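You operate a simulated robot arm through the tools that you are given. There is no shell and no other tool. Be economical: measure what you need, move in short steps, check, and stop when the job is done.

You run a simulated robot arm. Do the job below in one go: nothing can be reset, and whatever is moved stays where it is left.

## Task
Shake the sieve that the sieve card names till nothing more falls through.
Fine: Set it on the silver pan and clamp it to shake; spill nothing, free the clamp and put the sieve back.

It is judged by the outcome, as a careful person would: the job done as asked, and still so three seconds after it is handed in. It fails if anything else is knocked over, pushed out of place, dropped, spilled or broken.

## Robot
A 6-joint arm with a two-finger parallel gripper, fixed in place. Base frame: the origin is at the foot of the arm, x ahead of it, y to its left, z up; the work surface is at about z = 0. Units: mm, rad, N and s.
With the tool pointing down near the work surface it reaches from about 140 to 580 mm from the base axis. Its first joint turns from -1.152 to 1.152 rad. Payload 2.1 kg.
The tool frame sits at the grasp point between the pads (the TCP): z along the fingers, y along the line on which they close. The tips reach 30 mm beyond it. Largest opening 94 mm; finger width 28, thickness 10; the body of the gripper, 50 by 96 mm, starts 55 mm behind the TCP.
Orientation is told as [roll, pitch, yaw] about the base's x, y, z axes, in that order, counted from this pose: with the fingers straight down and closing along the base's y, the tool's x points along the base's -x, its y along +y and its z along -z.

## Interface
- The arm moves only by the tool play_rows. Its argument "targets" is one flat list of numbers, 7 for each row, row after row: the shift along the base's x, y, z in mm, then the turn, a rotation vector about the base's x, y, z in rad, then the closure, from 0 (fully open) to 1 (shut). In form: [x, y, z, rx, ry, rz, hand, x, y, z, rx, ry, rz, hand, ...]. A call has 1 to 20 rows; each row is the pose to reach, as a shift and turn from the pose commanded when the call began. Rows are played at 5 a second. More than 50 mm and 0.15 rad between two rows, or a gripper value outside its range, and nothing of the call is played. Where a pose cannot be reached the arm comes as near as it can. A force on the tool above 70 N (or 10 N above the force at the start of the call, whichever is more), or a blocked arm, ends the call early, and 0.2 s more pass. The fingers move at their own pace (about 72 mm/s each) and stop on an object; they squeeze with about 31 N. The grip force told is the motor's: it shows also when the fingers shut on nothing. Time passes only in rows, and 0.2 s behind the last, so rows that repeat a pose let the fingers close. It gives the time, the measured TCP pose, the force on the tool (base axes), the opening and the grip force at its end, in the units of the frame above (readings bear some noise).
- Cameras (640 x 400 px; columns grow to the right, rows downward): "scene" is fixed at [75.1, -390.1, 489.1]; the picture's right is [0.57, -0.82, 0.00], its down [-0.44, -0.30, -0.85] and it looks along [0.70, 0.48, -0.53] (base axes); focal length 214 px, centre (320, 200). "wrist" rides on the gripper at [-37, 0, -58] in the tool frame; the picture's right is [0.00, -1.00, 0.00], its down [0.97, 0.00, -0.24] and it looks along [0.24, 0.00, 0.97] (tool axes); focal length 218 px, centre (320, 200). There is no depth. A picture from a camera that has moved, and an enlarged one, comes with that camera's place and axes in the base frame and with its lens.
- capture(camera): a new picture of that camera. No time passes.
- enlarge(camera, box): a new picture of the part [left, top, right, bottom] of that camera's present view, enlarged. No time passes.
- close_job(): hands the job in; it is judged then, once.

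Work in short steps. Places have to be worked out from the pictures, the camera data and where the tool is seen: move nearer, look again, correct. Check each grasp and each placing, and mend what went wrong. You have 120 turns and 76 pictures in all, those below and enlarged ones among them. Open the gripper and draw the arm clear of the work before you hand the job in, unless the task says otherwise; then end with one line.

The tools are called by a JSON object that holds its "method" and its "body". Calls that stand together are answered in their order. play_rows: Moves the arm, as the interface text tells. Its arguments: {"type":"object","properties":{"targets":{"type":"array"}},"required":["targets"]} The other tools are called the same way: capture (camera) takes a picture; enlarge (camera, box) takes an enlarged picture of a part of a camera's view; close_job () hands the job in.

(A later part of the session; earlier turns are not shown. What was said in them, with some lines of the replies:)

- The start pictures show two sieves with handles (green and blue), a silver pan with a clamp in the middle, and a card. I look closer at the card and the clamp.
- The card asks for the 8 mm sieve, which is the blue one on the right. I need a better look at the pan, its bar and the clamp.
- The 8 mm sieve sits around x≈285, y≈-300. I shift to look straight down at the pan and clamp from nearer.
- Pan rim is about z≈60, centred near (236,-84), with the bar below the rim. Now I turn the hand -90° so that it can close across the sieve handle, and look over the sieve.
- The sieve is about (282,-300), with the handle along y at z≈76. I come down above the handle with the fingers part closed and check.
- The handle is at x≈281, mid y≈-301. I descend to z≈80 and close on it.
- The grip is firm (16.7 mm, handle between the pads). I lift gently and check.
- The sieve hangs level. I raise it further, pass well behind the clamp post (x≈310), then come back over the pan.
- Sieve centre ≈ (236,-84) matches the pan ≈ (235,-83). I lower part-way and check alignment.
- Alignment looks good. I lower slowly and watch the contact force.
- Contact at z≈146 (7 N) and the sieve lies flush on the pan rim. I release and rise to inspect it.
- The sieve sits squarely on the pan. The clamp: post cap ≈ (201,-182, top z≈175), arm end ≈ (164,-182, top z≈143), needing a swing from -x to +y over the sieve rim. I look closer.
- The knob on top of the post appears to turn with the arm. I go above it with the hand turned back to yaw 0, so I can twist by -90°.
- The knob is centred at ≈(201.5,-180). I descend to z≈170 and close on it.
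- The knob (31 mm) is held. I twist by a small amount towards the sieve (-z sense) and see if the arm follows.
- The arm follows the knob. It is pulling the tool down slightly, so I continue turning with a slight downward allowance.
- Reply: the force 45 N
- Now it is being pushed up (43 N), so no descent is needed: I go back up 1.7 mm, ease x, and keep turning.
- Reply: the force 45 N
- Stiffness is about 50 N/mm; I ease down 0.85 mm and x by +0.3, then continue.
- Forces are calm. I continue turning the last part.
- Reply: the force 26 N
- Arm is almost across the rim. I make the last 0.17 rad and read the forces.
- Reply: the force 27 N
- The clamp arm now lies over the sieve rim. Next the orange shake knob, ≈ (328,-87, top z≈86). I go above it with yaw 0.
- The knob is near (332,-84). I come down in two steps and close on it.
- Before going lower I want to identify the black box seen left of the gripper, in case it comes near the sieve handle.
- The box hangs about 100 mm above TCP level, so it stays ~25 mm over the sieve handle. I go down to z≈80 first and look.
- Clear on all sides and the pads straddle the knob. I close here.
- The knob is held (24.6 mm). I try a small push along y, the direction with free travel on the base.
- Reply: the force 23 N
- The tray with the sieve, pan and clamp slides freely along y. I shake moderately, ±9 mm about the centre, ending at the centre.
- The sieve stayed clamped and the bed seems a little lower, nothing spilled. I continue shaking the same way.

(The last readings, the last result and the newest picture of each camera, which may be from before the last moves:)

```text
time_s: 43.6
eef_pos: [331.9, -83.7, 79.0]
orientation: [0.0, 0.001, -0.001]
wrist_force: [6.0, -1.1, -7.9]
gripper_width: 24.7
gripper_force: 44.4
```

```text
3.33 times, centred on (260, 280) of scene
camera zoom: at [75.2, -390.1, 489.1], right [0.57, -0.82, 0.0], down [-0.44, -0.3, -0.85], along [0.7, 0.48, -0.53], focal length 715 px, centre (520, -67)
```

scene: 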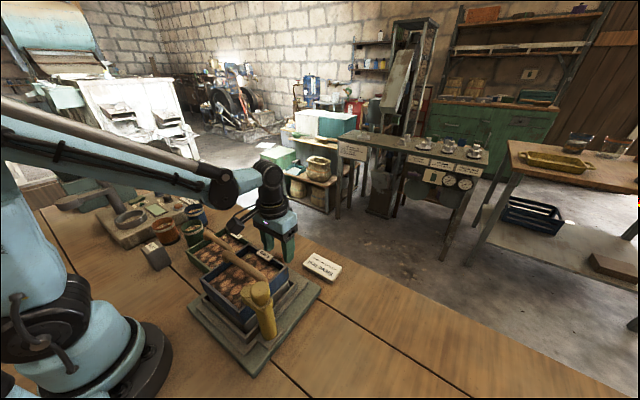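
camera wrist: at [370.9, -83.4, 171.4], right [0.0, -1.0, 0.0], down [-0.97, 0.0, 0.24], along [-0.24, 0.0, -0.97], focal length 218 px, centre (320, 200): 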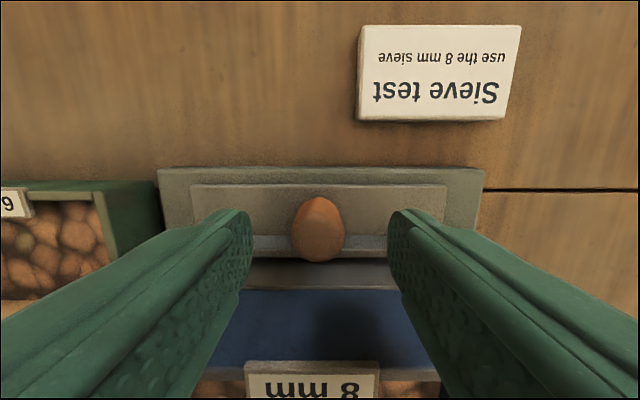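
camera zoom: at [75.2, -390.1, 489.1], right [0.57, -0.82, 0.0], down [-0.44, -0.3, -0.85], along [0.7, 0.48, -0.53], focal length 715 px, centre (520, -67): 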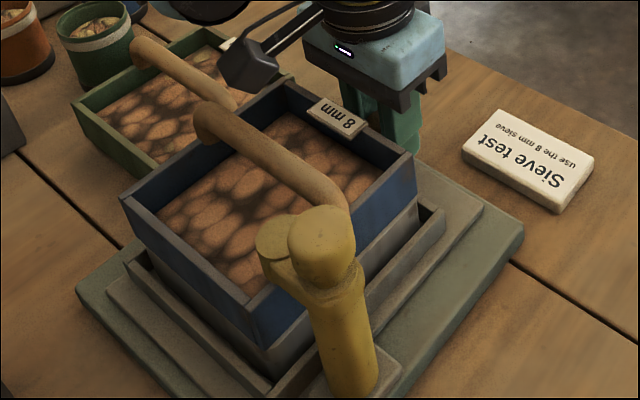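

The bed sank a touch more and the greenish small pieces are fading. Another two rounds, then compare closely.

{"method": "play_rows", "body": {"targets": [0, 9, -0.2, 0, 0, 0, 1, 0, -10, -0.2, 0, 0, 0, 1, 0, 10, -0.2, 0, 0, 0, 1, 0, -10, -0.2, 0, 0, 0, 1, 0, 10, -0.2, 0, 0, 0, 1, 0, -10, -0.2, 0, 0, 0, 1, 0, 10, -0.2, 0, 0, 0, 1, 0, -10, -0.2, 0, 0, 0, 1, 0, 10, -0.2, 0, 0, 0, 1, 0, -10, -0.2, 0, 0, 0, 1, 0, 10, -0.2, 0, 0, 0, 1, 0, -10, -0.2, 0, 0, 0, 1, 0, 10, -0.2, 0, 0, 0, 1, 0, -10, -0.2, 0, 0, 0, 1, 0, 10, -0.2, 0, 0, 0, 1, 0, -10, -0.2, 0, 0, 0, 1, 0, 10, -0.2, 0, 0, 0, 1, 0, -10, -0.2, 0, 0, 0, 1, 0, 0, -0.2, 0, 0, 0, 1, 0, 0, -0.2, 0, 0, 0, 1]}}

{"method": "enlarge", "body": {"camera": "scene", "box": [200, 240, 300, 315]}}

{"method": "play_rows", "body": {"targets": [0, 9, 0, 0, 0, 0, 1, 0, -10, 0, 0, 0, 0, 1, 0, 10, 0, 0, 0, 0, 1, 0, -10, 0, 0, 0, 0, 1, 0, 10, 0, 0, 0, 0, 1, 0, -10, 0, 0, 0, 0, 1, 0, 10, 0, 0, 0, 0, 1, 0, -10, 0, 0, 0, 0, 1, 0, 10, 0, 0, 0, 0, 1, 0, -10, 0, 0, 0, 0, 1, 0, 10, 0, 0, 0, 0, 1, 0, -10, 0, 0, 0, 0, 1, 0, 10, 0, 0, 0, 0, 1, 0, -10, 0, 0, 0, 0, 1, 0, 10, 0, 0, 0, 0, 1, 0, -10, 0, 0, 0, 0, 1, 0, 10, 0, 0, 0, 0, 1, 0, -10, 0, 0, 0, 0, 1, 0, 0, 0, 0, 0, 0, 1, 0, 0, 0, 0, 0, 0, 1]}}

{"method": "enlarge", "body": {"camera": "scene", "box": [200, 240, 300, 315]}}

```text
time_s: 47.8
eef_pos: [331.7, -84.3, 77.9]
orientation: [0.003, -0.002, -0.001]
wrist_force: [8.8, -0.6, -15.0]
gripper_width: 24.6
gripper_force: 45.3
```

```text
5.33 times, centred on (250, 278) of scene
camera zoom: at [75.2, -390.1, 489.1], right [0.57, -0.82, 0.0], down [-0.44, -0.3, -0.85], along [0.7, 0.48, -0.53], focal length 1144 px, centre (693, -213)
```

zoom: 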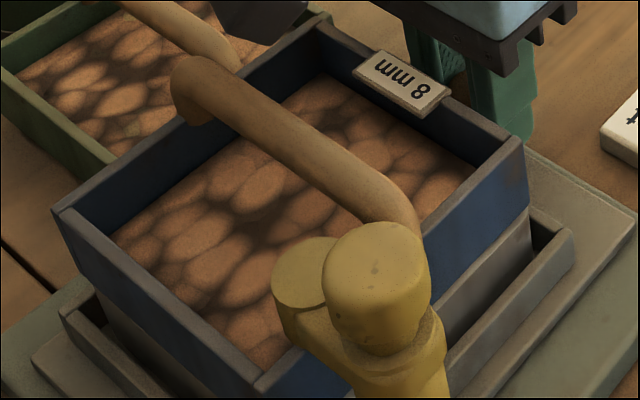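

```text
time_s: 52.0
eef_pos: [331.9, -84.4, 79.4]
orientation: [0.0, 0.001, 0.001]
wrist_force: [-10.9, 0.8, 20.3]
gripper_width: 24.7
gripper_force: 44.8
```

```text
5.33 times, centred on (250, 278) of scene
camera zoom: at [75.1, -390.1, 489.2], right [0.57, -0.82, 0.0], down [-0.44, -0.3, -0.85], along [0.7, 0.48, -0.53], focal length 1144 px, centre (693, -213)
```

zoom: 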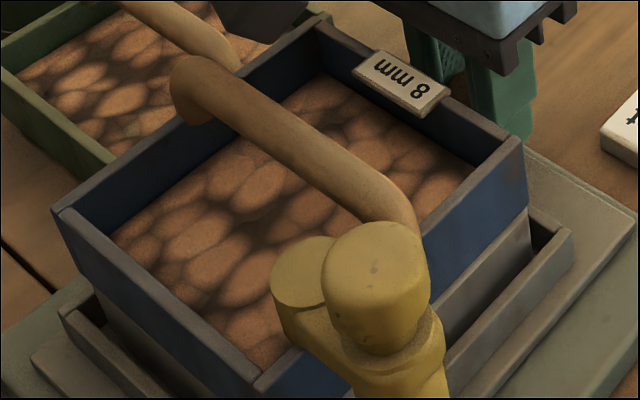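

The bed looks the same before and after the last round, so it's nearly done. One more round to be sure, then compare again.

{"method": "play_rows", "body": {"targets": [0, 9, -0.2, 0, 0, 0, 1, 0, -11, -0.2, 0, 0, 0, 1, 0, 11, -0.2, 0, 0, 0, 1, 0, -11, -0.2, 0, 0, 0, 1, 0, 11, -0.2, 0, 0, 0, 1, 0, -11, -0.2, 0, 0, 0, 1, 0, 11, -0.2, 0, 0, 0, 1, 0, -11, -0.2, 0, 0, 0, 1, 0, 11, -0.2, 0, 0, 0, 1, 0, -11, -0.2, 0, 0, 0, 1, 0, 11, -0.2, 0, 0, 0, 1, 0, -11, -0.2, 0, 0, 0, 1, 0, 11, -0.2, 0, 0, 0, 1, 0, -11, -0.2, 0, 0, 0, 1, 0, 11, -0.2, 0, 0, 0, 1, 0, -11, -0.2, 0, 0, 0, 1, 0, 11, -0.2, 0, 0, 0, 1, 0, -11, -0.2, 0, 0, 0, 1, 0, 0, -0.2, 0, 0, 0, 1, 0, 0, -0.2, 0, 0, 0, 1]}}

{"method": "enlarge", "body": {"camera": "scene", "box": [200, 240, 300, 315]}}

```text
time_s: 56.2
eef_pos: [331.8, -83.7, 78.8]
orientation: [0.001, 0.0, 0.001]
wrist_force: [-6.0, -2.0, 8.0]
gripper_width: 24.5
gripper_force: 45.1
```

```text
5.33 times, centred on (250, 278) of scene
camera zoom: at [75.1, -390.1, 489.1], right [0.57, -0.82, 0.0], down [-0.44, -0.3, -0.85], along [0.7, 0.48, -0.53], focal length 1144 px, centre (693, -213)
```

zoom: 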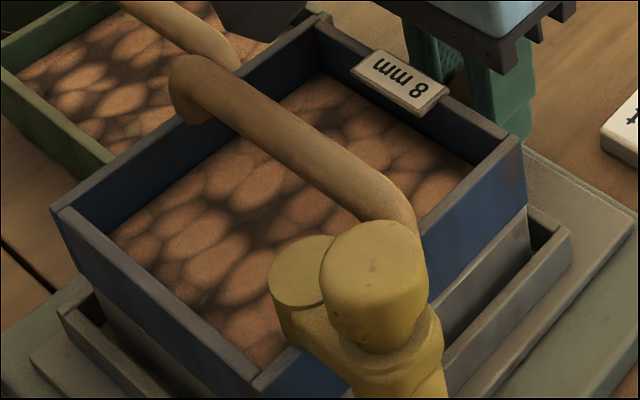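

Unchanged: sieving is finished and the tray is back at its centre. I release the knob, rise and go over the clamp with yaw -90°.

{"method": "play_rows", "body": {"targets": [0, 0, 0, 0, 0, 0, 0.8, 0, 0, 0, 0, 0, 0, 0.4, 0, 0, 0, 0, 0, 0, 0.4, 0, 0, 40, 0, 0, 0, 0.4, 0, 0, 85, 0, 0, 0, 0.4, 0, 0, 130, 0, 0, 0, 0.4, 0, 0, 175, 0, 0, 0, 0.4, 0, 0, 210, 0, 0, 0, 0.4]}}

{"method": "play_rows", "body": {"targets": [-12, -8, 0, 0, 0, -0.143, 0.36, -24, -17, 0, 0, 0, -0.286, 0.36, -36, -26, 0, 0, 0, -0.428, 0.36, -48, -35, 0, 0, 0, -0.571, 0.36, -60, -44, 0, 0, 0, -0.714, 0.36, -72, -53, 0, 0, 0, -0.857, 0.36, -84, -62, 0, 0, 0, -1.0, 0.36, -96, -71, 0, 0, 0, -1.142, 0.36, -108, -80, 0, 0, 0, -1.285, 0.36, -120, -89, 0, 0, 0, -1.428, 0.36, -131, -96, 0, 0, 0, -1.571, 0.36, -131, -96, -30, 0, 0, -1.571, 0.36, -131, -96, -30, 0, 0, -1.571, 0.36]}}

{"method": "capture", "body": {"camera": "wrist"}}

{"method": "enlarge", "body": {"camera": "scene", "box": [180, 220, 340, 340]}}

```text
time_s: 58.0
eef_pos: [330.8, -85.9, 290.0]
orientation: [-0.001, 0.0, 0.001]
wrist_force: [0.5, 0.1, -0.2]
gripper_width: 56.4
gripper_force: 0.0
```

```text
time_s: 60.8
eef_pos: [200.8, -180.5, 259.2]
orientation: [0.0, 0.0, -1.569]
wrist_force: [-0.5, 0.8, -0.4]
gripper_width: 60.1
gripper_force: 0.0
```

```text
30 pictures are left
camera wrist: at [201.3, -216.3, 315.9], right [-1.0, 0.0, 0.0], down [0.0, 0.97, 0.24], along [0.0, 0.24, -0.97], focal length 218 px, centre (320, 200)
```

wrist: 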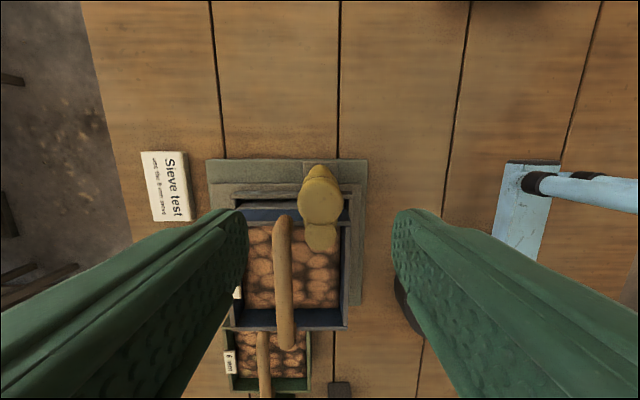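

```text
3.33 times, centred on (260, 280) of scene
camera zoom: at [75.1, -390.1, 489.1], right [0.57, -0.82, 0.0], down [-0.44, -0.3, -0.85], along [0.7, 0.48, -0.53], focal length 715 px, centre (520, -67)
```

zoom: 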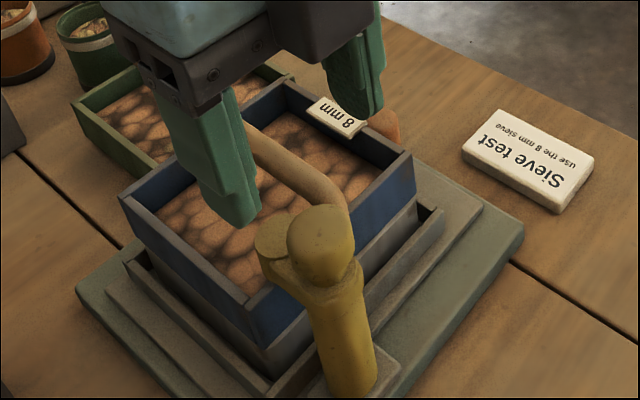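

The knob is still at ≈(200.5,-181). I descend, grip it and turn back.

{"method": "play_rows", "body": {"targets": [0, -0.5, -40, 0, 0, 0, 0.36, 0, -0.5, -75, 0, 0, 0, 0.36, 0, -0.5, -88.5, 0, 0, 0, 0.36, 0, -0.5, -88.5, 0, 0, 0, 0.6, 0, -0.5, -88.5, 0, 0, 0, 1, 0, -0.5, -88.5, 0, 0, 0, 1, 0, -0.5, -88.5, 0, 0, 0, 1]}}

{"method": "play_rows", "body": {"targets": [0, 0, 0, 0, 0, 0.1, 1, 0, 0, 0, 0, 0, 0.2, 1, 0, 0, 0, 0, 0, 0.3, 1, 0, 0, 0, 0, 0, 0.3, 1]}}

```text
time_s: 62.4
eef_pos: [199.9, -180.9, 169.1]
orientation: [-0.002, 0.001, -1.571]
wrist_force: [-16.2, -0.7, -9.4]
gripper_width: 31.6
gripper_force: 44.9
```

```text
time_s: 63.4
eef_pos: [200.1, -179.9, 169.9]
orientation: [0.0, 0.001, -1.269]
wrist_force: [-19.0, -0.3, -12.6]
gripper_width: 31.6
gripper_force: 44.8
```

Forces are moderate; x is pushed by -19 N, so I shift x by -0.4 and continue turning back.

{"method": "play_rows", "body": {"targets": [-0.4, 0, -0.2, 0, 0, 0.1, 1, -0.4, 0, -0.2, 0, 0, 0.2, 1, -0.4, 0, -0.2, 0, 0, 0.3, 1, -0.4, 0, -0.2, 0, 0, 0.4, 1, -0.4, 0, -0.2, 0, 0, 0.4, 1]}}

{"method": "enlarge", "body": {"camera": "scene", "box": [200, 240, 312, 324]}}

```text
time_s: 64.6
eef_pos: [201.3, -180.7, 170.0]
orientation: [0.003, -0.002, -0.868]
wrist_force: [8.5, 2.3, 6.6]
gripper_width: 31.6
gripper_force: 45.2
```

```text
4.76 times, centred on (256, 282) of scene
camera zoom: at [75.2, -390.1, 489.1], right [0.57, -0.82, 0.0], down [-0.44, -0.3, -0.85], along [0.7, 0.48, -0.53], focal length 1021 px, centre (625, -190)
```

zoom: 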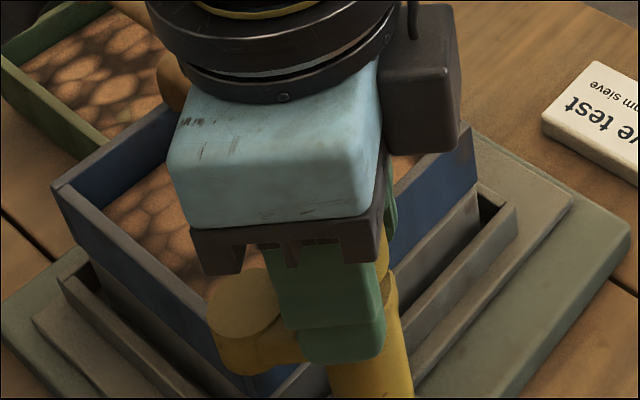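

The arm follows back. I continue in two parts to the original direction (-x).

{"method": "play_rows", "body": {"targets": [0.1, 0, 0, 0, 0, 0.1, 1, 0.1, 0, 0, 0, 0, 0.2, 1, 0.1, 0, 0, 0, 0, 0.3, 1, 0.1, 0, 0, 0, 0, 0.4, 1, 0.1, 0, 0, 0, 0, 0.4, 1]}}

{"method": "play_rows", "body": {"targets": [0, 0, 0, 0, 0, 0.1, 1, 0, 0, 0, 0, 0, 0.2, 1, 0, 0, 0, 0, 0, 0.3, 1, 0, 0, 0, 0, 0, 0.4, 1, 0, 0, 0, 0, 0, 0.47, 1, 0, 0, 0, 0, 0, 0.47, 1]}}

{"method": "enlarge", "body": {"camera": "scene", "box": [200, 240, 312, 324]}}

```text
time_s: 65.8
eef_pos: [202.4, -181.0, 169.7]
orientation: [0.001, -0.005, -0.468]
wrist_force: [29.3, 1.8, 22.1]
gripper_width: 31.8
gripper_force: 44.4
```

```text
time_s: 67.2
eef_pos: [201.1, -180.5, 169.5]
orientation: [0.0, -0.006, 0.003]
wrist_force: [28.0, 0.3, 25.1]
gripper_width: 31.8
gripper_force: 45.3
```

```text
4.76 times, centred on (256, 282) of scene
camera zoom: at [75.1, -390.1, 489.2], right [0.57, -0.82, 0.0], down [-0.44, -0.3, -0.85], along [0.7, 0.48, -0.53], focal length 1021 px, centre (625, -190)
```

zoom: 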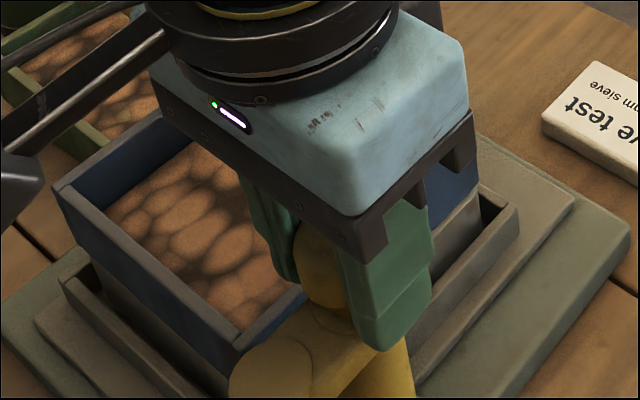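

The clamp arm is back at its first place. I release, rise, and go above the sieve handle at yaw -90°.

{"method": "play_rows", "body": {"targets": [0.5, 0, 0.5, 0, 0, 0, 0.7, 0.5, 0, 0.5, 0, 0, 0, 0.36, 0.5, 0, 0.5, 0, 0, 0, 0.36, 0, 0, 40, 0, 0, 0, 0.36, 0, 0, 80, 0, 0, 0, 0.36, 0, 0, 125, 0, 0, 0, 0.36]}}

{"method": "play_rows", "body": {"targets": [3, 9, 0, 0, 0, -0.143, 0.5, 6, 18, 0, 0, 0, -0.286, 0.5, 9, 27, 0, 0, 0, -0.428, 0.5, 12, 36, 0, 0, 0, -0.571, 0.5, 15, 45, 0, 0, 0, -0.714, 0.5, 18, 54, 0, 0, 0, -0.857, 0.5, 21, 63, 0, 0, 0, -1.0, 0.5, 24, 72, 0, 0, 0, -1.142, 0.5, 28, 81, 0, 0, 0, -1.285, 0.5, 32, 90, 0, 0, 0, -1.428, 0.5, 34, 97, -30, 0, 0, -1.571, 0.5, 34, 97, -70, 0, 0, -1.571, 0.5, 34, 97, -70, 0, 0, -1.571, 0.5]}}

{"method": "capture", "body": {"camera": "wrist"}}

{"method": "enlarge", "body": {"camera": "scene", "box": [180, 220, 340, 340]}}

```text
time_s: 68.6
eef_pos: [201.8, -180.5, 295.0]
orientation: [0.0, -0.001, 0.001]
wrist_force: [-0.3, 0.0, 0.2]
gripper_width: 60.3
gripper_force: 0.1
```

```text
time_s: 71.4
eef_pos: [232.8, -84.1, 224.1]
orientation: [-0.001, 0.0, -1.575]
wrist_force: [1.2, -0.5, -0.7]
gripper_width: 47.0
gripper_force: 0.1
```

```text
26 pictures are left
camera wrist: at [234.4, -120.2, 282.0], right [-1.0, 0.0, 0.0], down [0.0, 0.97, 0.24], along [0.0, 0.24, -0.97], focal length 218 px, centre (320, 200)
```

wrist: 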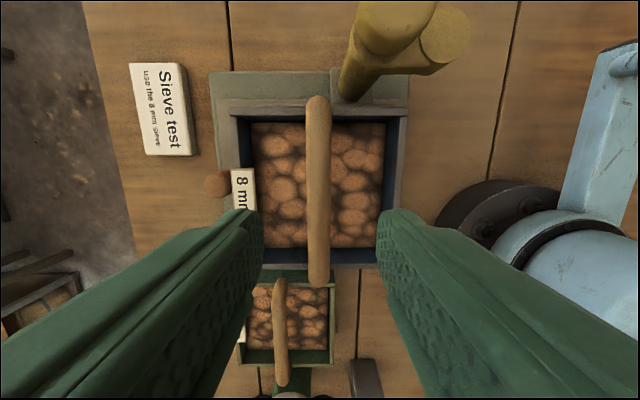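

```text
3.33 times, centred on (260, 280) of scene
camera zoom: at [75.1, -390.1, 489.1], right [0.57, -0.82, 0.0], down [-0.44, -0.3, -0.85], along [0.7, 0.48, -0.53], focal length 715 px, centre (520, -67)
```

zoom: 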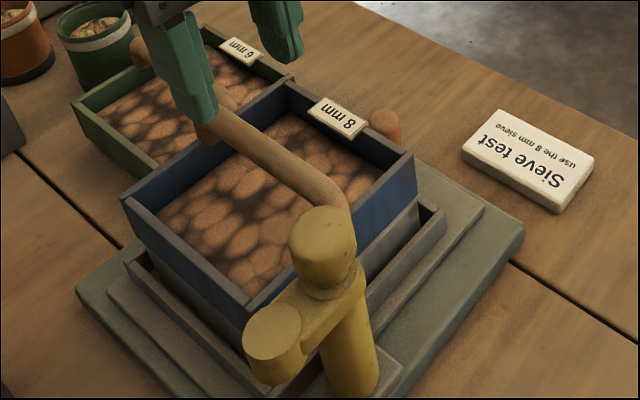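

Handle is at x≈235.5. I descend to z≈146 and grip as before.

{"method": "play_rows", "body": {"targets": [1, 0, -35, 0, 0, 0, 0.5, 1, 0, -65, 0, 0, 0, 0.5, 1, 0, -78, 0, 0, 0, 0.5, 1, 0, -78, 0, 0, 0, 0.7, 1, 0, -78, 0, 0, 0, 1, 1, 0, -78, 0, 0, 0, 1, 1, 0, -78, 0, 0, 0, 1]}}

{"method": "play_rows", "body": {"targets": [0, 0, 4, 0, 0, 0, 1, 0, 0, 12, 0, 0, 0, 1, 0, 0, 25, 0, 0, 0, 1, 0, 0, 45, 0, 0, 0, 1, 0, 0, 70, 0, 0, 0, 1, 0, 0, 90, 0, 0, 0, 1, 0, 0, 104, 0, 0, 0, 1, 0, 0, 104, 0, 0, 0, 1]}}

{"method": "enlarge", "body": {"camera": "scene", "box": [160, 180, 400, 370]}}

```text
time_s: 73.0
eef_pos: [234.8, -84.2, 146.0]
orientation: [0.0, 0.001, -1.573]
wrist_force: [0.2, -0.9, -0.2]
gripper_width: 16.7
gripper_force: 31.3
```

```text
time_s: 74.8
eef_pos: [235.4, -84.7, 251.2]
orientation: [0.0, -0.001, -1.57]
wrist_force: [0.5, 0.1, -3.3]
gripper_width: 16.6
gripper_force: 30.7
```

```text
2.11 times, centred on (280, 275) of scene
camera zoom: at [75.2, -390.1, 489.1], right [0.57, -0.82, 0.0], down [-0.44, -0.3, -0.85], along [0.7, 0.48, -0.53], focal length 452 px, centre (404, 42)
```

zoom: 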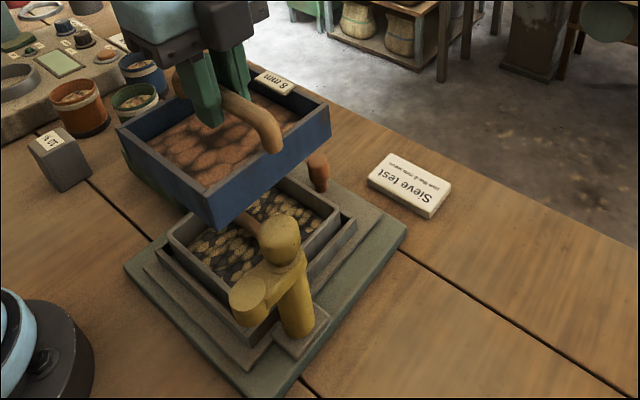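

The fines lie in the pan. I carry the sieve back along the same path, behind the clamp post, to above its first place.

{"method": "play_rows", "body": {"targets": [10, 0, 0, 0, 0, 0, 1, 30, 0, 0, 0, 0, 0, 1, 50, 0, 0, 0, 0, 0, 1, 70, -2, 0, 0, 0, 0, 1, 75, -20, 0, 0, 0, 0, 1, 75, -45, 0, 0, 0, 0, 1, 75, -70, 0, 0, 0, 0, 1, 75, -95, 0, 0, 0, 0, 1, 75, -120, 0, 0, 0, 0, 1, 75, -145, 0, 0, 0, 0, 1, 75, -170, 0, 0, 0, 0, 1, 75, -195, 0, 0, 0, 0, 1, 65, -212, 0, 0, 0, 0, 1, 50, -217, -20, 0, 0, 0, 1, 45, -217, -45, 0, 0, 0, 1, 45, -217, -70, 0, 0, 0, 1, 45, -217, -95, 0, 0, 0, 1, 45, -217, -120, 0, 0, 0, 1, 45, -217, -130, 0, 0, 0, 1, 45, -217, -130, 0, 0, 0, 1]}}

{"method": "enlarge", "body": {"camera": "scene", "box": [180, 200, 420, 390]}}

{"method": "capture", "body": {"camera": "wrist"}}

```text
time_s: 79.0
eef_pos: [280.5, -299.5, 121.3]
orientation: [0.0, 0.001, -1.569]
wrist_force: [-0.3, -0.7, -2.5]
gripper_width: 16.2
gripper_force: 31.1
```

```text
2.11 times, centred on (300, 295) of scene
camera zoom: at [75.1, -390.1, 489.1], right [0.57, -0.82, 0.0], down [-0.44, -0.3, -0.85], along [0.7, 0.48, -0.53], focal length 452 px, centre (362, 0)
```

zoom: 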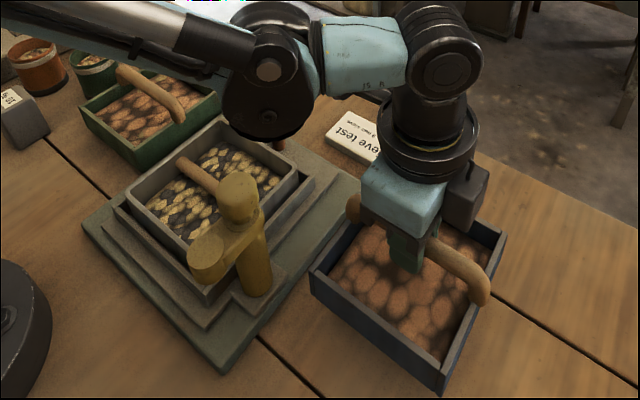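

```text
22 pictures are left
camera wrist: at [281.3, -336.5, 178.7], right [-1.0, 0.0, 0.0], down [0.0, 0.97, 0.24], along [0.0, 0.24, -0.97], focal length 218 px, centre (320, 200)
```

wrist: 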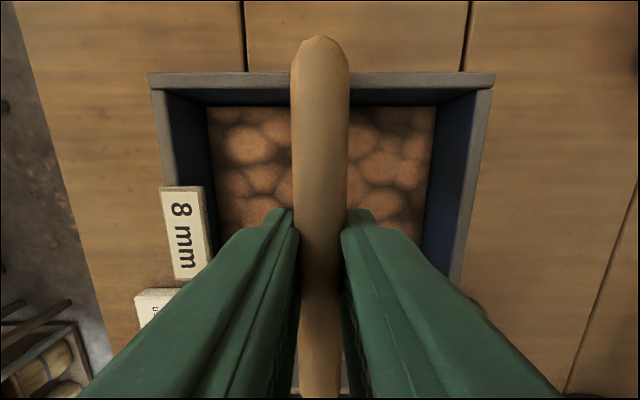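

Above its first place (280,-300). I lower gently to the table.

{"method": "play_rows", "body": {"targets": [0, -0.5, -15, 0, 0, 0, 1, 0, -0.5, -28, 0, 0, 0, 1, 0, -0.5, -35, 0, 0, 0, 1, 0, -0.5, -38, 0, 0, 0, 1, 0, -0.5, -40, 0, 0, 0, 1, 0, -0.5, -40, 0, 0, 0, 1]}}

```text
time_s: 80.4
eef_pos: [280.4, -301.1, 82.0]
orientation: [-0.003, 0.0, -1.571]
wrist_force: [-4.5, 2.1, 9.7]
gripper_width: 15.9
gripper_force: 31.3
```

It rests on the table (contact felt). I release and rise clear.

{"method": "play_rows", "body": {"targets": [0, 0, 0, 0, 0, 0, 0.8, 0, 0, 0, 0, 0, 0, 0.5, 0, 0, 0, 0, 0, 0, 0.5, 0, 0, 30, 0, 0, 0, 0.5, 0, 0, 70, 0, 0, 0, 0.5, 0, 0, 115, 0, 0, 0, 0.3, 0, 0, 160, 0, 0, 0, 0, 0, 0, 205, 0, 0, 0, 0, 0, 0, 250, 0, 0, 0, 0, 0, 0, 250, 0, 0, 0, 0]}}

{"method": "capture", "body": {"camera": "wrist"}}

{"method": "enlarge", "body": {"camera": "scene", "box": [170, 220, 410, 390]}}

```text
time_s: 82.6
eef_pos: [279.9, -301.1, 333.2]
orientation: [0.0, 0.0, -1.572]
wrist_force: [-0.7, 0.3, -0.2]
gripper_width: 93.9
gripper_force: 0.1
```

```text
21 pictures are left
camera wrist: at [281.4, -337.5, 389.8], right [-1.0, 0.0, 0.0], down [0.0, 0.97, 0.24], along [0.0, 0.24, -0.97], focal length 218 px, centre (320, 200)
```

wrist: 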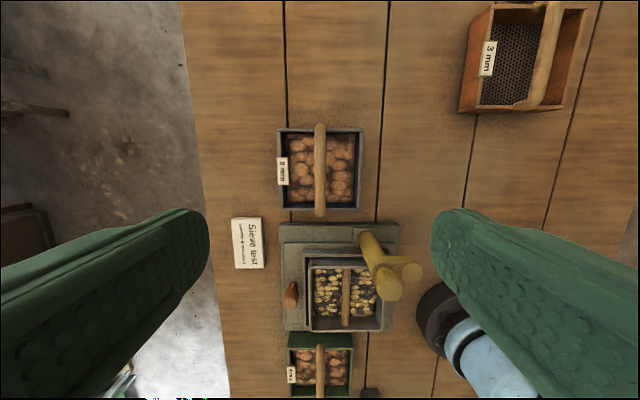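

```text
2.35 times, centred on (290, 305) of scene
camera zoom: at [75.1, -390.1, 489.1], right [0.57, -0.82, 0.0], down [-0.44, -0.3, -0.85], along [0.7, 0.48, -0.53], focal length 505 px, centre (391, -47)
```

zoom: 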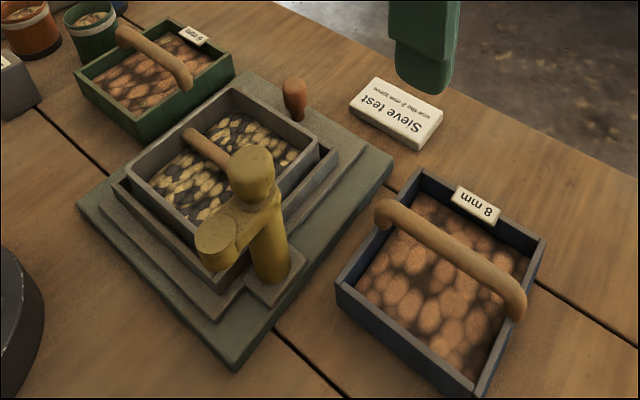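

The sieve is back exactly where it stood, the clamp is open, the fines are in the pan, nothing has been spilled and the arm is clear. I hand the job in.

{"method": "close_job", "body": {}}

```text
The job is handed in.
```

I clamped the 8 mm sieve on the silver pan and shook it until nothing more fell through. Then I freed the clamp and put the sieve back in its place, with the fines in the pan and nothing spilled.
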